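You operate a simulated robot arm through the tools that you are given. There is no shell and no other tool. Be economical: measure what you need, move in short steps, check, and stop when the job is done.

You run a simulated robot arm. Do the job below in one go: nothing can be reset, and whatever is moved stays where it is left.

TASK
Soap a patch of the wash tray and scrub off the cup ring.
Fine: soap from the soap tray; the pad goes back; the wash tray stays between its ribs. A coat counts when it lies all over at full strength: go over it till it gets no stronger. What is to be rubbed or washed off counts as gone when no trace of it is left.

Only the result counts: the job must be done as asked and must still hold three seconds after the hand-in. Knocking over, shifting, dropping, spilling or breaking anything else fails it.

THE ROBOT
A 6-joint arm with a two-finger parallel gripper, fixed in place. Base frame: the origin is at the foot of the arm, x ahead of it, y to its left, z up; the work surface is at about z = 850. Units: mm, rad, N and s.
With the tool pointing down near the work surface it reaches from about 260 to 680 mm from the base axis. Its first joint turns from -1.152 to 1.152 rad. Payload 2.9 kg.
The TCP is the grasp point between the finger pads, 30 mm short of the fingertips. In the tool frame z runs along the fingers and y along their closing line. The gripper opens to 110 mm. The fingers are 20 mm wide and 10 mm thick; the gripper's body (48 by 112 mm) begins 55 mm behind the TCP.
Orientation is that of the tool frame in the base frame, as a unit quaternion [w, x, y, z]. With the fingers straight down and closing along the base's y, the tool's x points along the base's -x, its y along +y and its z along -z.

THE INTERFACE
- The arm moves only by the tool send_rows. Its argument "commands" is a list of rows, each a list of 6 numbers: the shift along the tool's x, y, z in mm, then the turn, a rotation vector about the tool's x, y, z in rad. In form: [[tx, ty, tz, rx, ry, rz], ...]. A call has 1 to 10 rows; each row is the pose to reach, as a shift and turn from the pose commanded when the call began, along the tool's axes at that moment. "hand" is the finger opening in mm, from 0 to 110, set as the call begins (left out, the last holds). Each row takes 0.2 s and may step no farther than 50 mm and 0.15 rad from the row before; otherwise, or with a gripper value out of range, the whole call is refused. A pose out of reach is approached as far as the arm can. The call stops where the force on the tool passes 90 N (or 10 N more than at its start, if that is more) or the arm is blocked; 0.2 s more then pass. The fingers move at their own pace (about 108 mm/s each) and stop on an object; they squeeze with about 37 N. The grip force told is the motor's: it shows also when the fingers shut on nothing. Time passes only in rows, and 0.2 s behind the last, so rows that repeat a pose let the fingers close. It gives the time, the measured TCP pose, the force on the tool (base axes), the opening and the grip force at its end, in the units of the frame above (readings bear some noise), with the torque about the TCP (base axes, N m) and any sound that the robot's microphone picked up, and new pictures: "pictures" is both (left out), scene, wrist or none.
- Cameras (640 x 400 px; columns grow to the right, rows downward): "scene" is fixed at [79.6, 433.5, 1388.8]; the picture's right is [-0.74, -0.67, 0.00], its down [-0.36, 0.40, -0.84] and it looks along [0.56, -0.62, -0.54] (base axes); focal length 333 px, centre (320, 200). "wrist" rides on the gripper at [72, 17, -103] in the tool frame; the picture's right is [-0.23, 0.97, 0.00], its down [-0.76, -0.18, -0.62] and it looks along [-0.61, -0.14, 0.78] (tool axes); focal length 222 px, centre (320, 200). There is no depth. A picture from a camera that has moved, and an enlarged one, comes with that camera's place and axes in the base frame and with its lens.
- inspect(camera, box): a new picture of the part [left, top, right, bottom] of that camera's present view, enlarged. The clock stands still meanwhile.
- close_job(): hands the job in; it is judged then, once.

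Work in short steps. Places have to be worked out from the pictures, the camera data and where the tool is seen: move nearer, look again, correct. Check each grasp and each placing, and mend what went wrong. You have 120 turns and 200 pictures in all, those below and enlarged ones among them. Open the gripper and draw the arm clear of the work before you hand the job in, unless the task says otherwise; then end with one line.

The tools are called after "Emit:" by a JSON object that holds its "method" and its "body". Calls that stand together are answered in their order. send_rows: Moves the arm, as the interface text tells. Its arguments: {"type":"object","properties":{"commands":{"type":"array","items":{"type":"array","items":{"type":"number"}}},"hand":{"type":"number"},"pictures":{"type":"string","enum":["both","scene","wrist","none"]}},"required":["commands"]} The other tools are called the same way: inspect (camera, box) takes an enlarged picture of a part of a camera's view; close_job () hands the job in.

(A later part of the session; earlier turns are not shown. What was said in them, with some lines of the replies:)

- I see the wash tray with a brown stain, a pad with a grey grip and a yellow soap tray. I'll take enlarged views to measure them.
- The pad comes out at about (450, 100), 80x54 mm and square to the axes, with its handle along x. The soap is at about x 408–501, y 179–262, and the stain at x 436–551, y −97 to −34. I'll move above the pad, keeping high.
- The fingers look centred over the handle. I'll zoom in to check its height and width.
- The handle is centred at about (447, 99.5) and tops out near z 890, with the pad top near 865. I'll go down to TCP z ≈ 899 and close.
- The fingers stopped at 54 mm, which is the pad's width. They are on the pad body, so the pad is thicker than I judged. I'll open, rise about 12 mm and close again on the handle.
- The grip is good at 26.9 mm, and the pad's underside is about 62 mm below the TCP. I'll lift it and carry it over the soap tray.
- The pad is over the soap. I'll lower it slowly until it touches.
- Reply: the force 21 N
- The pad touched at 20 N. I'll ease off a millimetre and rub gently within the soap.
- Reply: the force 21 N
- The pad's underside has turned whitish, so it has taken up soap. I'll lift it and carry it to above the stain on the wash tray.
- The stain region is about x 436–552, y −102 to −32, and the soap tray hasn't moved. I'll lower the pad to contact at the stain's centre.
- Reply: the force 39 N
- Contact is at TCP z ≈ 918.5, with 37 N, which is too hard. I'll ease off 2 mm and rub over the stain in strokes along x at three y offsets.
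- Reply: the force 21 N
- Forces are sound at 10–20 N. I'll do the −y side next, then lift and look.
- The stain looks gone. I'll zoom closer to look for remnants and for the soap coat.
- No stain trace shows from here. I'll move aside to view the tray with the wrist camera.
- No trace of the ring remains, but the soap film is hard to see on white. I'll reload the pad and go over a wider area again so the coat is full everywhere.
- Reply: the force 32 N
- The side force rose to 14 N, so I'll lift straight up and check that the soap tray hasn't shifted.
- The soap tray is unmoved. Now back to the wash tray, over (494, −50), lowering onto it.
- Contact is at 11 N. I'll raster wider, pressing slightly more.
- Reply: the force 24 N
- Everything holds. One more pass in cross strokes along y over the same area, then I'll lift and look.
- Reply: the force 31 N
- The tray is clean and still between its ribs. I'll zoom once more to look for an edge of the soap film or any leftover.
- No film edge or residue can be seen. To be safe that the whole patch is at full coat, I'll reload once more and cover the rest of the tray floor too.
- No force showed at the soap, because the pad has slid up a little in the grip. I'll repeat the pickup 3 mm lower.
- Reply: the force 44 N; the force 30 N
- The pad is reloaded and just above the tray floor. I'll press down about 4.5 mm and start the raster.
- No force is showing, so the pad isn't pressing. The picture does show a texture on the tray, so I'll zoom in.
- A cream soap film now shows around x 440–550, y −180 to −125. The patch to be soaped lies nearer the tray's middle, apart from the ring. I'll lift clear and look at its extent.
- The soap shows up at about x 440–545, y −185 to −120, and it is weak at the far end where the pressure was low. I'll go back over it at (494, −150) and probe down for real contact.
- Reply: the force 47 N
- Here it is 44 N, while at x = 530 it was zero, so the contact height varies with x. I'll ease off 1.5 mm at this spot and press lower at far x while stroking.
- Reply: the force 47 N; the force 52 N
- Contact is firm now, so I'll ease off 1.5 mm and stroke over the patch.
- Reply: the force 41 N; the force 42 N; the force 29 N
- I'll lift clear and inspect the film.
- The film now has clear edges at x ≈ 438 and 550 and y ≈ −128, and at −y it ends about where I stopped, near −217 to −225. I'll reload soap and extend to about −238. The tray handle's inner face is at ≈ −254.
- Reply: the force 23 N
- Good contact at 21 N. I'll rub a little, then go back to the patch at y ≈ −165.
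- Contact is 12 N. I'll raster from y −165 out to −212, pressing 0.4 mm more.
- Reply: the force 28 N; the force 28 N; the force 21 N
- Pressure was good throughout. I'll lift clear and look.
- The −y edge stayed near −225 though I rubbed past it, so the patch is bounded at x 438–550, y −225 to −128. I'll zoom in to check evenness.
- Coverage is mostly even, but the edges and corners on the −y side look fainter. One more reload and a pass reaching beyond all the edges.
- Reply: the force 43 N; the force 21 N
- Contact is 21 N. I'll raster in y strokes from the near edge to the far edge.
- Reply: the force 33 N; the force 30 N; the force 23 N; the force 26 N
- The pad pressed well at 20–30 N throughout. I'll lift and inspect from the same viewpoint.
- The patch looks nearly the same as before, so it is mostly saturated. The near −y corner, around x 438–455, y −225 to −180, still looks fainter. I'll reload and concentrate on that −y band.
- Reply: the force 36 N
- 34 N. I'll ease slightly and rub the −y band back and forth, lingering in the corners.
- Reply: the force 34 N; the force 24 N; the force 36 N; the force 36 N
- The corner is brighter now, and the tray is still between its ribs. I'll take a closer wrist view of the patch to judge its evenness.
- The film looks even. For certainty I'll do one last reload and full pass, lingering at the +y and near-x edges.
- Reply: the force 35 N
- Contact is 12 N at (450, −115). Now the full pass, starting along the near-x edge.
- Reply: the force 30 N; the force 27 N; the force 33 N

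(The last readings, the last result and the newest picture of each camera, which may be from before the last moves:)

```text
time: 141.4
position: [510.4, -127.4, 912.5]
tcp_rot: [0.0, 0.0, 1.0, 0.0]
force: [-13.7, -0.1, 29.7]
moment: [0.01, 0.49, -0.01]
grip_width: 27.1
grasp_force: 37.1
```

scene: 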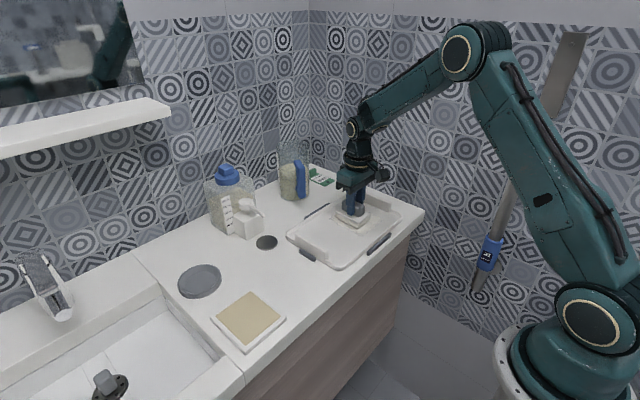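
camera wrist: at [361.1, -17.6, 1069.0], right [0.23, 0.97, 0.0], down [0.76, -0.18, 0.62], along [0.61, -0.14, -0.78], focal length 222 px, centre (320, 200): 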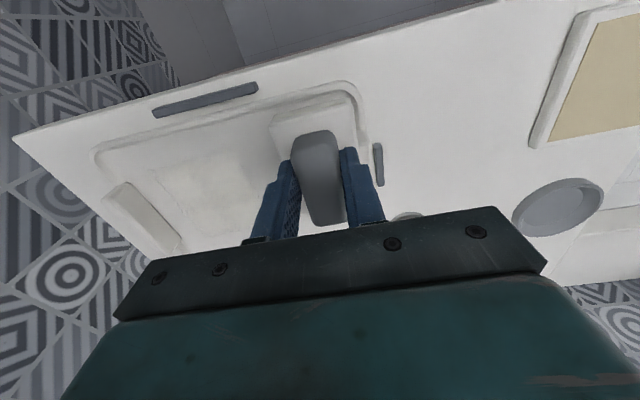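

The pass is complete. I'll lift, move over the pad's home at (447, 99), and inspect the patch and the pad.

Emit:
{"method": "send_rows", "body": {"commands": [[0, 0, -30, 0, 0, 0], [0, 0, -70, 0, 0, 0], [12, 45, -70, 0, 0, 0], [24, 90, -70, 0, 0, 0], [36, 135, -70, 0, 0, 0], [50, 180, -70, 0, 0, 0], [64, 225, -70, 0, 0, 0], [64, 227.5, -70, 0, 0, 0]]}}

Emit:
{"method": "inspect", "body": {"camera": "scene", "box": [270, 170, 430, 270]}}

Emit:
{"method": "inspect", "body": {"camera": "scene", "box": [335, 198, 400, 240]}}

Emit:
{"method": "inspect", "body": {"camera": "scene", "box": [255, 220, 335, 290]}}

```text
time: 143.2
position: [445.7, 98.6, 978.7]
tcp_rot: [0.0, 0.0, 1.0, 0.0]
force: [0.4, -0.2, 0.3]
moment: [0.02, 0.02, 0.01]
grip_width: 27.0
grasp_force: 36.9
camera wrist: at [372.0, 115.1, 1085.5], right [0.23, 0.97, 0.0], down [0.76, -0.18, 0.62], along [0.61, -0.14, -0.78], focal length 222 px, centre (320, 200)
```

scene: 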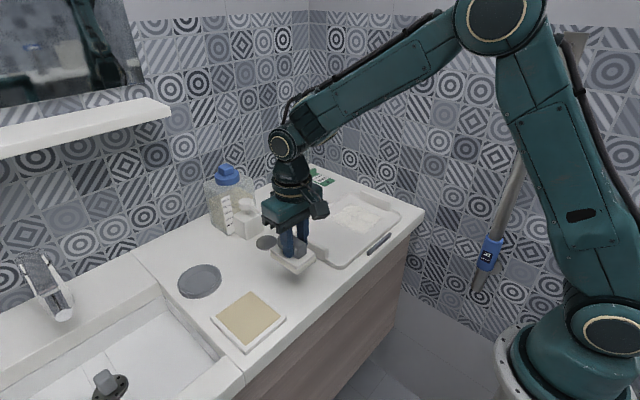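
wrist: 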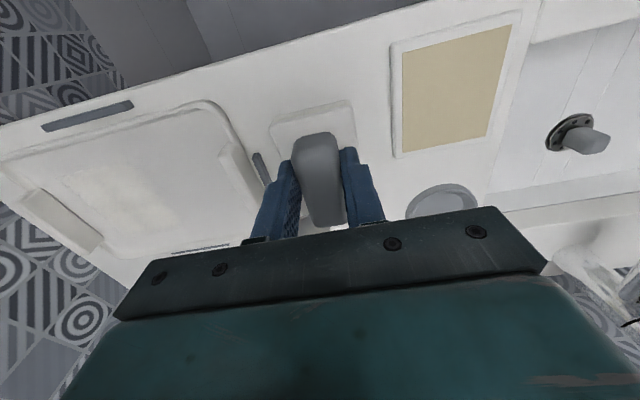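

```text
4.00 times, centred on (350, 220) of scene
camera zoom: at [79.5, 433.5, 1388.8], right [-0.74, -0.67, 0.0], down [-0.36, 0.4, -0.84], along [0.56, -0.62, -0.54], focal length 1332 px, centre (200, 120)
```

zoom: 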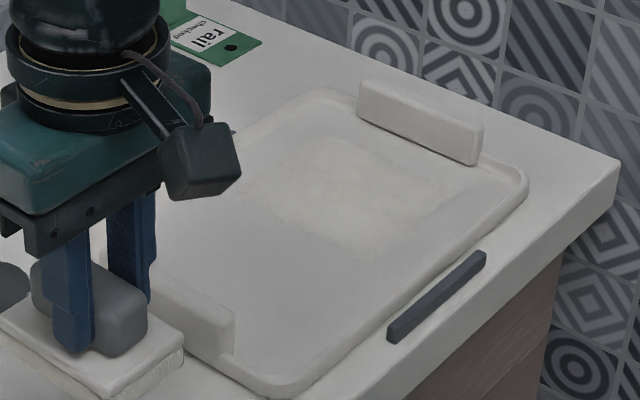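

```text
9.52 times, centred on (368, 219) of scene
camera zoom: at [79.5, 433.5, 1388.8], right [-0.74, -0.67, 0.0], down [-0.36, 0.4, -0.84], along [0.56, -0.62, -0.54], focal length 3171 px, centre (-132, 19)
```

zoom: 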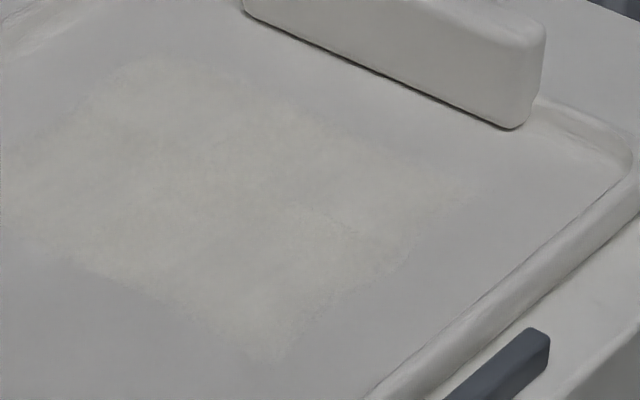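

```text
5.71 times, centred on (295, 255) of scene
camera zoom: at [79.5, 433.5, 1388.8], right [-0.74, -0.67, 0.0], down [-0.36, 0.4, -0.84], along [0.56, -0.62, -0.54], focal length 1902 px, centre (463, -114)
```

zoom: 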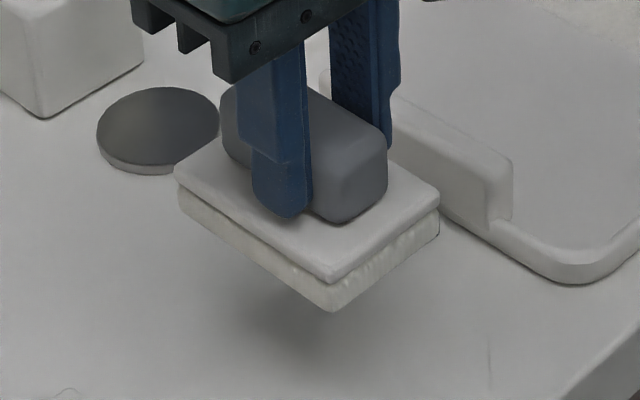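

The patch looks the same as before, so it is saturated, and there is no trace of the ring. I'll set the pad down on its home spot; table contact should come at TCP z ≈ 905.

Emit:
{"method": "send_rows", "body": {"commands": [[0, 0, 30, 0, 0, 0], [0, 0, 55, 0, 0, 0], [0, 0, 67, 0, 0, 0], [0, 0, 70, 0, 0, 0], [0, 0, 71.5, 0, 0, 0], [0, 0, 71.5, 0, 0, 0]], "pictures": "none"}}

```text
time: 144.6
position: [445.6, 99.2, 909.0]
tcp_rot: [0.001, 0.0, 1.0, 0.0]
force: [-0.1, -0.2, -0.4]
moment: [0.02, -0.05, 0.04]
grip_width: 26.9
grasp_force: 36.9
```

Emit:
{"method": "send_rows", "body": {"commands": [[0, 0, 1.2, 0, 0, 0], [0, 0, 2.4, 0, 0, 0], [0, 0, 3.2, 0, 0, 0], [0, 0, 3.2, 0, 0, 0]], "pictures": "none"}}

```text
time: 145.6
position: [446.5, 99.1, 907.2]
tcp_rot: [0.0, 0.0, 1.0, 0.0]
force: [0.5, -1.4, 2.1]
moment: [-0.03, -0.07, -0.02]
grip_width: 27.2
grasp_force: 36.8
```

The pad is just touching at 2 N. I'll lower 0.7 mm more and open gently to 45 mm, then rise.

Emit:
{"method": "send_rows", "body": {"commands": [[0, 0, 0.7, 0, 0, 0], [0, 0, 0.7, 0, 0, 0]], "pictures": "none"}}

Emit:
{"method": "send_rows", "body": {"commands": [[0, 0, 0, 0, 0, 0], [0, 0, 0, 0, 0, 0], [0, 0, -10, 0, 0, 0], [0, 0, -30, 0, 0, 0], [0, 0, -70, 0, 0, 0], [30, 0, -110, 0, 0, 0], [60, 0, -150, 0, 0, 0], [70, 0, -195, 0, 0, 0]], "hand": 50}}

Emit:
{"method": "inspect", "body": {"camera": "scene", "box": [200, 250, 360, 350]}}

Emit:
{"method": "inspect", "body": {"camera": "scene", "box": [270, 170, 430, 270]}}

```text
time: 146.2
position: [446.9, 97.8, 907.2]
tcp_rot: [0.0, 0.0, 1.0, 0.0]
force: [-4.3, -1.1, 17.9]
moment: [-0.08, 0.29, -0.02]
grip_width: 26.8
grasp_force: 37.0
```

```text
time: 148.0
position: [376.0, 99.2, 1101.3]
tcp_rot: [-0.001, 0.001, 1.0, -0.001]
force: [-0.9, -0.2, -0.2]
moment: [0.0, 0.01, -0.01]
grip_width: 50.2
grasp_force: 0.0
camera wrist: at [301.8, 115.4, 1206.0], right [0.23, 0.97, 0.0], down [0.76, -0.18, 0.62], along [0.61, -0.14, -0.78], focal length 222 px, centre (320, 200)
```

scene: 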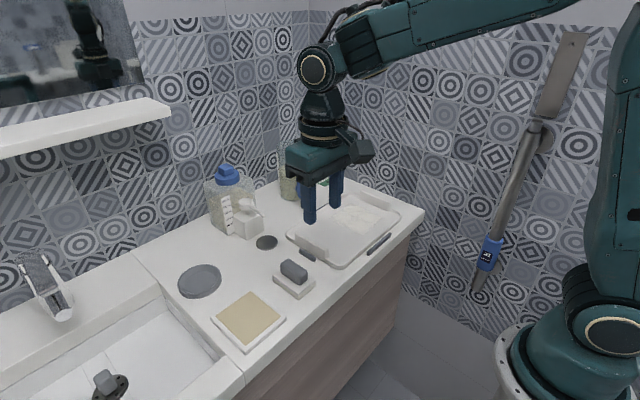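
wrist: 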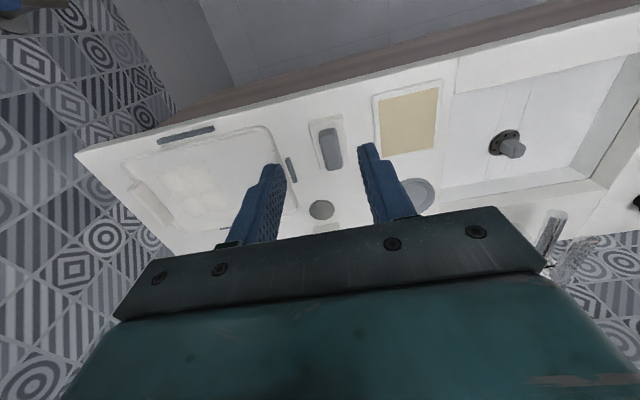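

```text
4.00 times, centred on (280, 300) of scene
camera zoom: at [79.5, 433.4, 1388.9], right [-0.74, -0.67, 0.0], down [-0.36, 0.4, -0.84], along [0.56, -0.62, -0.54], focal length 1332 px, centre (480, -200)
```

zoom: 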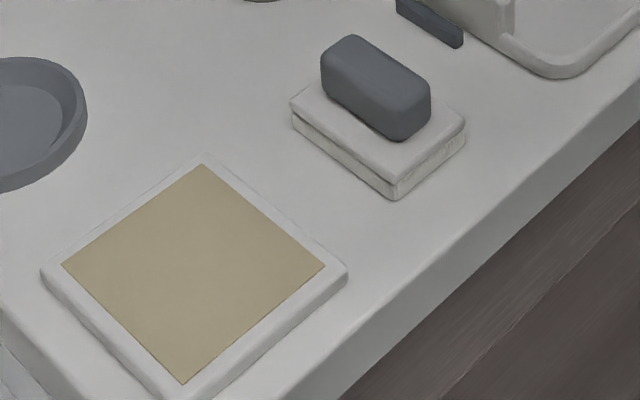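

```text
4.00 times, centred on (350, 220) of scene
camera zoom: at [79.5, 433.4, 1388.9], right [-0.74, -0.67, 0.0], down [-0.36, 0.4, -0.84], along [0.56, -0.62, -0.54], focal length 1332 px, centre (200, 120)
```

zoom: 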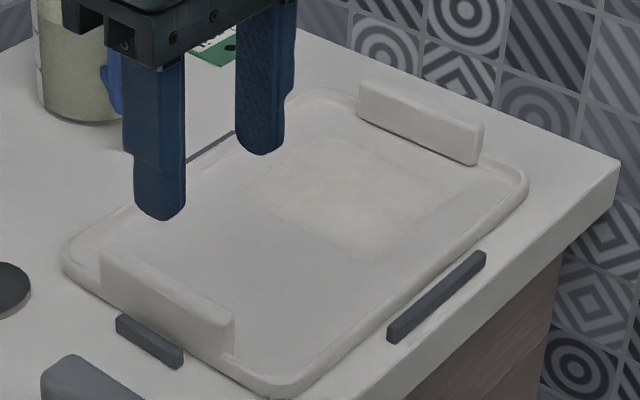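

The patch, ring and trays are fine, but the pad sits about 7 mm in +x and 3 mm in −y off its original spot. I'll regrip it and shift it back.

Emit:
{"method": "send_rows", "body": {"commands": [[-10, 0, 45, 0, 0, 0], [-40, 0, 85, 0, 0, 0], [-70, -1, 125, 0, 0, 0], [-74, -2, 165, 0, 0, 0], [-74, -2, 185, 0, 0, 0], [-74, -2, 193, 0, 0, 0], [-74, -2, 193, 0, 0, 0]], "pictures": "none"}}

Emit:
{"method": "send_rows", "body": {"commands": [[0, 0, 0, 0, 0, 0], [0, 0, 0, 0, 0, 0], [0, 0, 0, 0, 0, 0], [0, 0, 0, 0, 0, 0]], "hand": 15, "pictures": "none"}}

```text
time: 149.6
position: [451.6, 97.7, 907.4]
tcp_rot: [0.0, 0.001, 1.0, 0.0]
force: [-0.1, -0.1, 1.1]
moment: [0.03, 0.01, 0.02]
grip_width: 50.0
grasp_force: 0.1
```

```text
time: 150.6
position: [450.7, 96.8, 906.8]
tcp_rot: [0.001, -0.001, 1.0, 0.0]
force: [-0.2, -0.3, 0.2]
moment: [0.01, 0.02, -0.02]
grip_width: 27.1
grasp_force: 37.1
```

Emit:
{"method": "send_rows", "body": {"commands": [[0, 0, -6, 0, 0, 0], [3, 1, -10, 0, 0, 0], [7, 2.3, -10, 0, 0, 0], [7, 2.3, -4, 0, 0, 0], [7, 2.3, 0, 0, 0, 0], [7, 2.3, 0.6, 0, 0, 0], [7, 2.3, 0.6, 0, 0, 0]], "pictures": "none"}}

Emit:
{"method": "inspect", "body": {"camera": "scene", "box": [200, 250, 360, 350]}}

```text
time: 152.2
position: [444.0, 98.9, 906.4]
tcp_rot: [0.0, 0.0, 1.0, 0.0]
force: [0.2, -0.3, 0.6]
moment: [0.0, -0.02, 0.0]
grip_width: 27.2
grasp_force: 36.5
```

```text
4.00 times, centred on (280, 300) of scene
camera zoom: at [79.6, 433.4, 1388.8], right [-0.74, -0.67, 0.0], down [-0.36, 0.4, -0.84], along [0.56, -0.62, -0.54], focal length 1332 px, centre (480, -200)
```

zoom: 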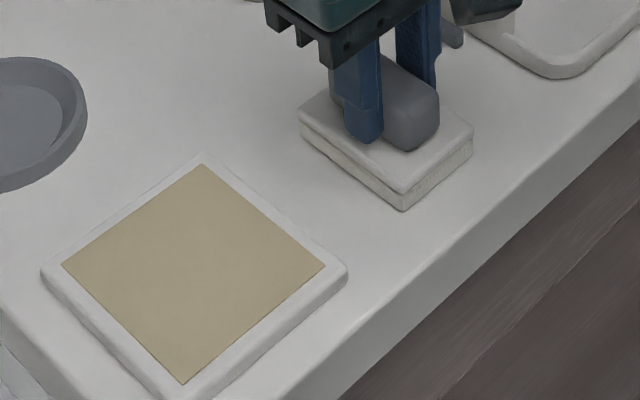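

The pad's front corner is now within about 1.5 mm of where it began. I'll seat it, release, and draw the arm clear.

Emit:
{"method": "send_rows", "body": {"commands": [[-0.5, 0, 0.6, 0, 0, 0], [-0.5, 0, 0.9, 0, 0, 0], [-0.5, 0, 0.9, 0, 0, 0]], "pictures": "none"}}

Emit:
{"method": "send_rows", "body": {"commands": [[0, 0, 0, 0, 0, 0], [0, 0, 0, 0, 0, 0], [0, 0, -10, 0, 0, 0], [0, 0, -30, 0, 0, 0], [0, 0, -70, 0, 0, 0], [30, 0, -110, 0, 0, 0], [60, 20, -150, 0, 0, 0], [70, 50, -190, 0, 0, 0], [75, 90, -215, 0, 0, 0]], "hand": 50}}

Emit:
{"method": "inspect", "body": {"camera": "scene", "box": [200, 250, 360, 350]}}

Emit:
{"method": "inspect", "body": {"camera": "scene", "box": [270, 170, 430, 270]}}

```text
time: 153.0
position: [444.5, 100.1, 906.7]
tcp_rot: [0.002, 0.001, 1.0, 0.0]
force: [-2.6, -2.5, 13.8]
moment: [-0.11, 0.27, -0.02]
grip_width: 27.0
grasp_force: 36.4
```

```text
refused: row 7 steps farther than a row can; nothing moved
```

```text
4.00 times, centred on (280, 300) of scene
camera zoom: at [79.3, 433.4, 1388.9], right [-0.74, -0.67, 0.0], down [-0.36, 0.4, -0.84], along [0.56, -0.62, -0.54], focal length 1332 px, centre (480, -200)
```

zoom: 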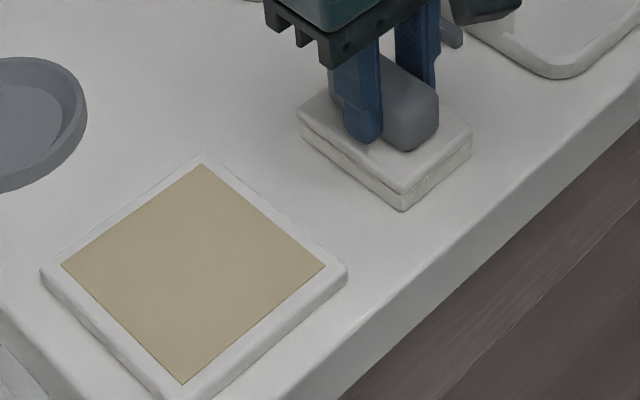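

```text
4.00 times, centred on (350, 220) of scene
camera zoom: at [79.3, 433.4, 1388.9], right [-0.74, -0.67, 0.0], down [-0.36, 0.4, -0.84], along [0.56, -0.62, -0.54], focal length 1332 px, centre (200, 120)
```

zoom: 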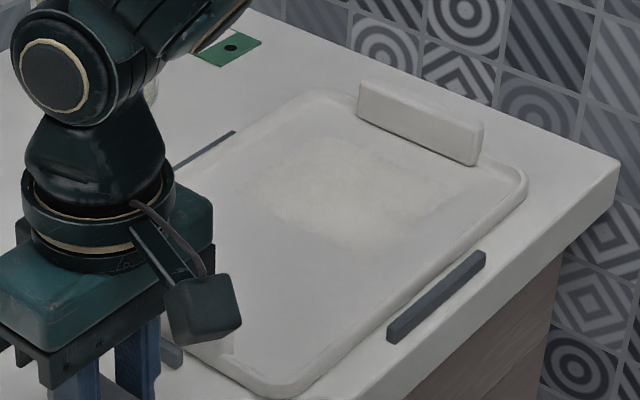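

The pad is seated, but the retreat was refused for too large a step. I'll resend it with smaller ones.

Emit:
{"method": "send_rows", "body": {"commands": [[0, 0, 0, 0, 0, 0], [0, 0, 0, 0, 0, 0], [0, 0, -10, 0, 0, 0], [0, 0, -30, 0, 0, 0], [0, 0, -70, 0, 0, 0], [20, 0, -110, 0, 0, 0], [40, 10, -150, 0, 0, 0], [55, 30, -185, 0, 0, 0], [65, 60, -215, 0, 0, 0], [70, 100, -230, 0, 0, 0]], "hand": 50}}

Emit:
{"method": "inspect", "body": {"camera": "scene", "box": [200, 250, 360, 350]}}

Emit:
{"method": "inspect", "body": {"camera": "scene", "box": [270, 170, 430, 270]}}

```text
time: 155.2
position: [373.7, 201.2, 1137.2]
tcp_rot: [0.0, 0.0, 1.0, 0.0]
force: [0.3, 0.7, -0.9]
moment: [-0.01, -0.03, 0.01]
grip_width: 50.1
grasp_force: 0.0
camera wrist: at [299.4, 216.5, 1241.6], right [0.23, 0.97, 0.0], down [0.76, -0.18, 0.62], along [0.61, -0.14, -0.78], focal length 222 px, centre (320, 200)
```

scene: 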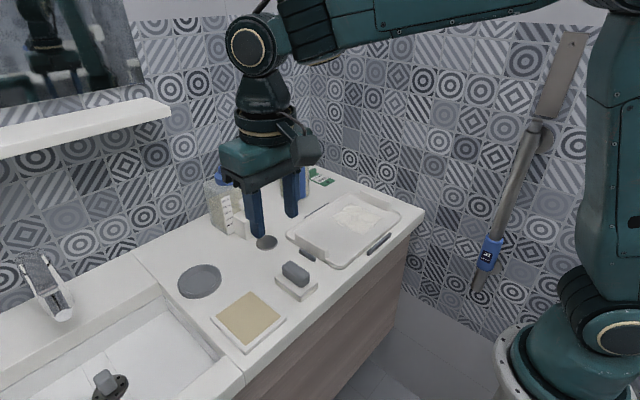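
wrist: 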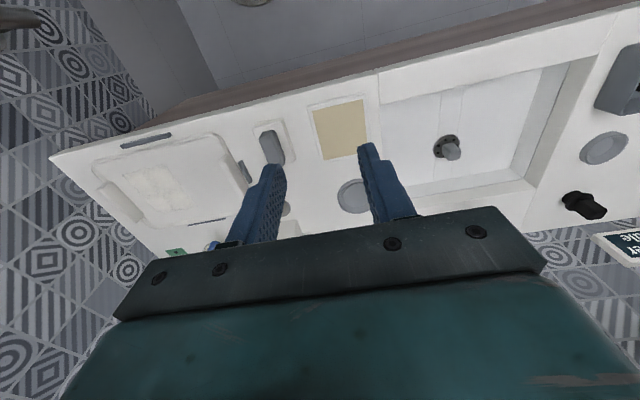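

```text
4.00 times, centred on (280, 300) of scene
camera zoom: at [79.6, 433.4, 1388.8], right [-0.74, -0.67, 0.0], down [-0.36, 0.4, -0.84], along [0.56, -0.62, -0.54], focal length 1332 px, centre (480, -200)
```

zoom: 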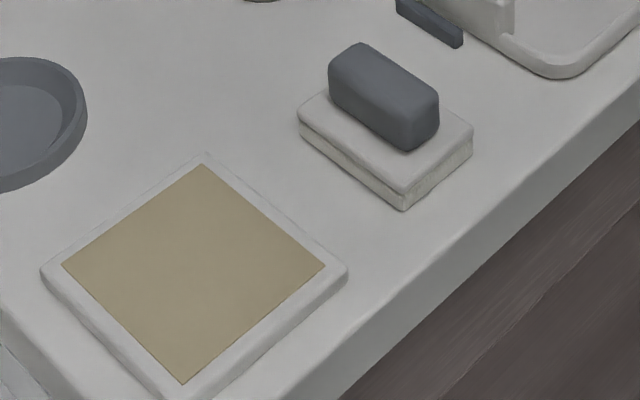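

```text
4.00 times, centred on (350, 220) of scene
camera zoom: at [79.6, 433.4, 1388.8], right [-0.74, -0.67, 0.0], down [-0.36, 0.4, -0.84], along [0.56, -0.62, -0.54], focal length 1332 px, centre (200, 120)
```

zoom: 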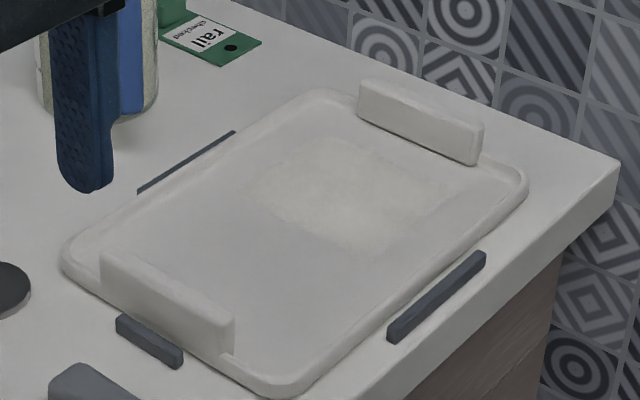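

The pad is back on its spot and the tray is clean. One last unobstructed look at the film's evenness.

Emit:
{"method": "inspect", "body": {"camera": "scene", "box": [322, 198, 392, 240]}}

Emit:
{"method": "inspect", "body": {"camera": "wrist", "box": [100, 140, 220, 220]}}

```text
9.14 times, centred on (357, 219) of scene
camera zoom: at [79.6, 433.4, 1388.8], right [-0.74, -0.67, 0.0], down [-0.36, 0.4, -0.84], along [0.56, -0.62, -0.54], focal length 3044 px, centre (-18, 26)
```

zoom: 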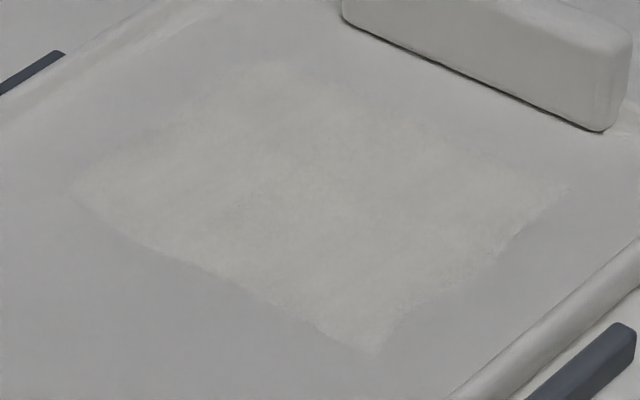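

```text
5.00 times, centred on (160, 180) of wrist
camera zoom: at [299.4, 216.5, 1241.6], right [0.23, 0.97, 0.0], down [0.76, -0.18, 0.62], along [0.61, -0.14, -0.78], focal length 1111 px, centre (1120, 300)
```

zoom: 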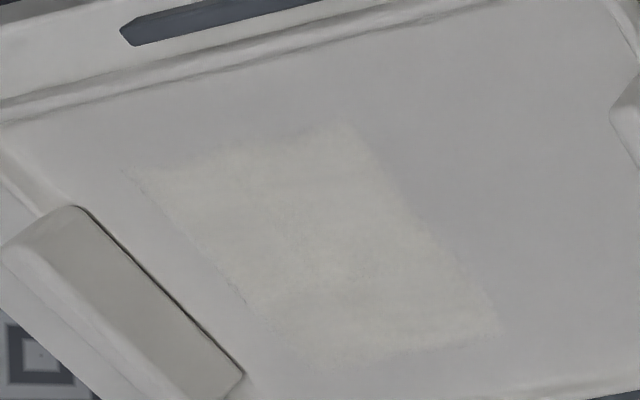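

The film is a full, even rectangle with clear edges, and no ring trace is left. The pad is back, the trays are in place, the gripper is open and the arm is clear, so I'm handing in.

Emit:
{"method": "close_job", "body": {}}

```text
The job is handed in.
```

The cup ring is scrubbed off with no trace visible, and a rectangle of the wash tray has an even soap coat that looked no stronger on the last pass. The pad is back within about 1.5 mm of where it started, and the wash tray moved 1–2 mm but is still between its ribs.
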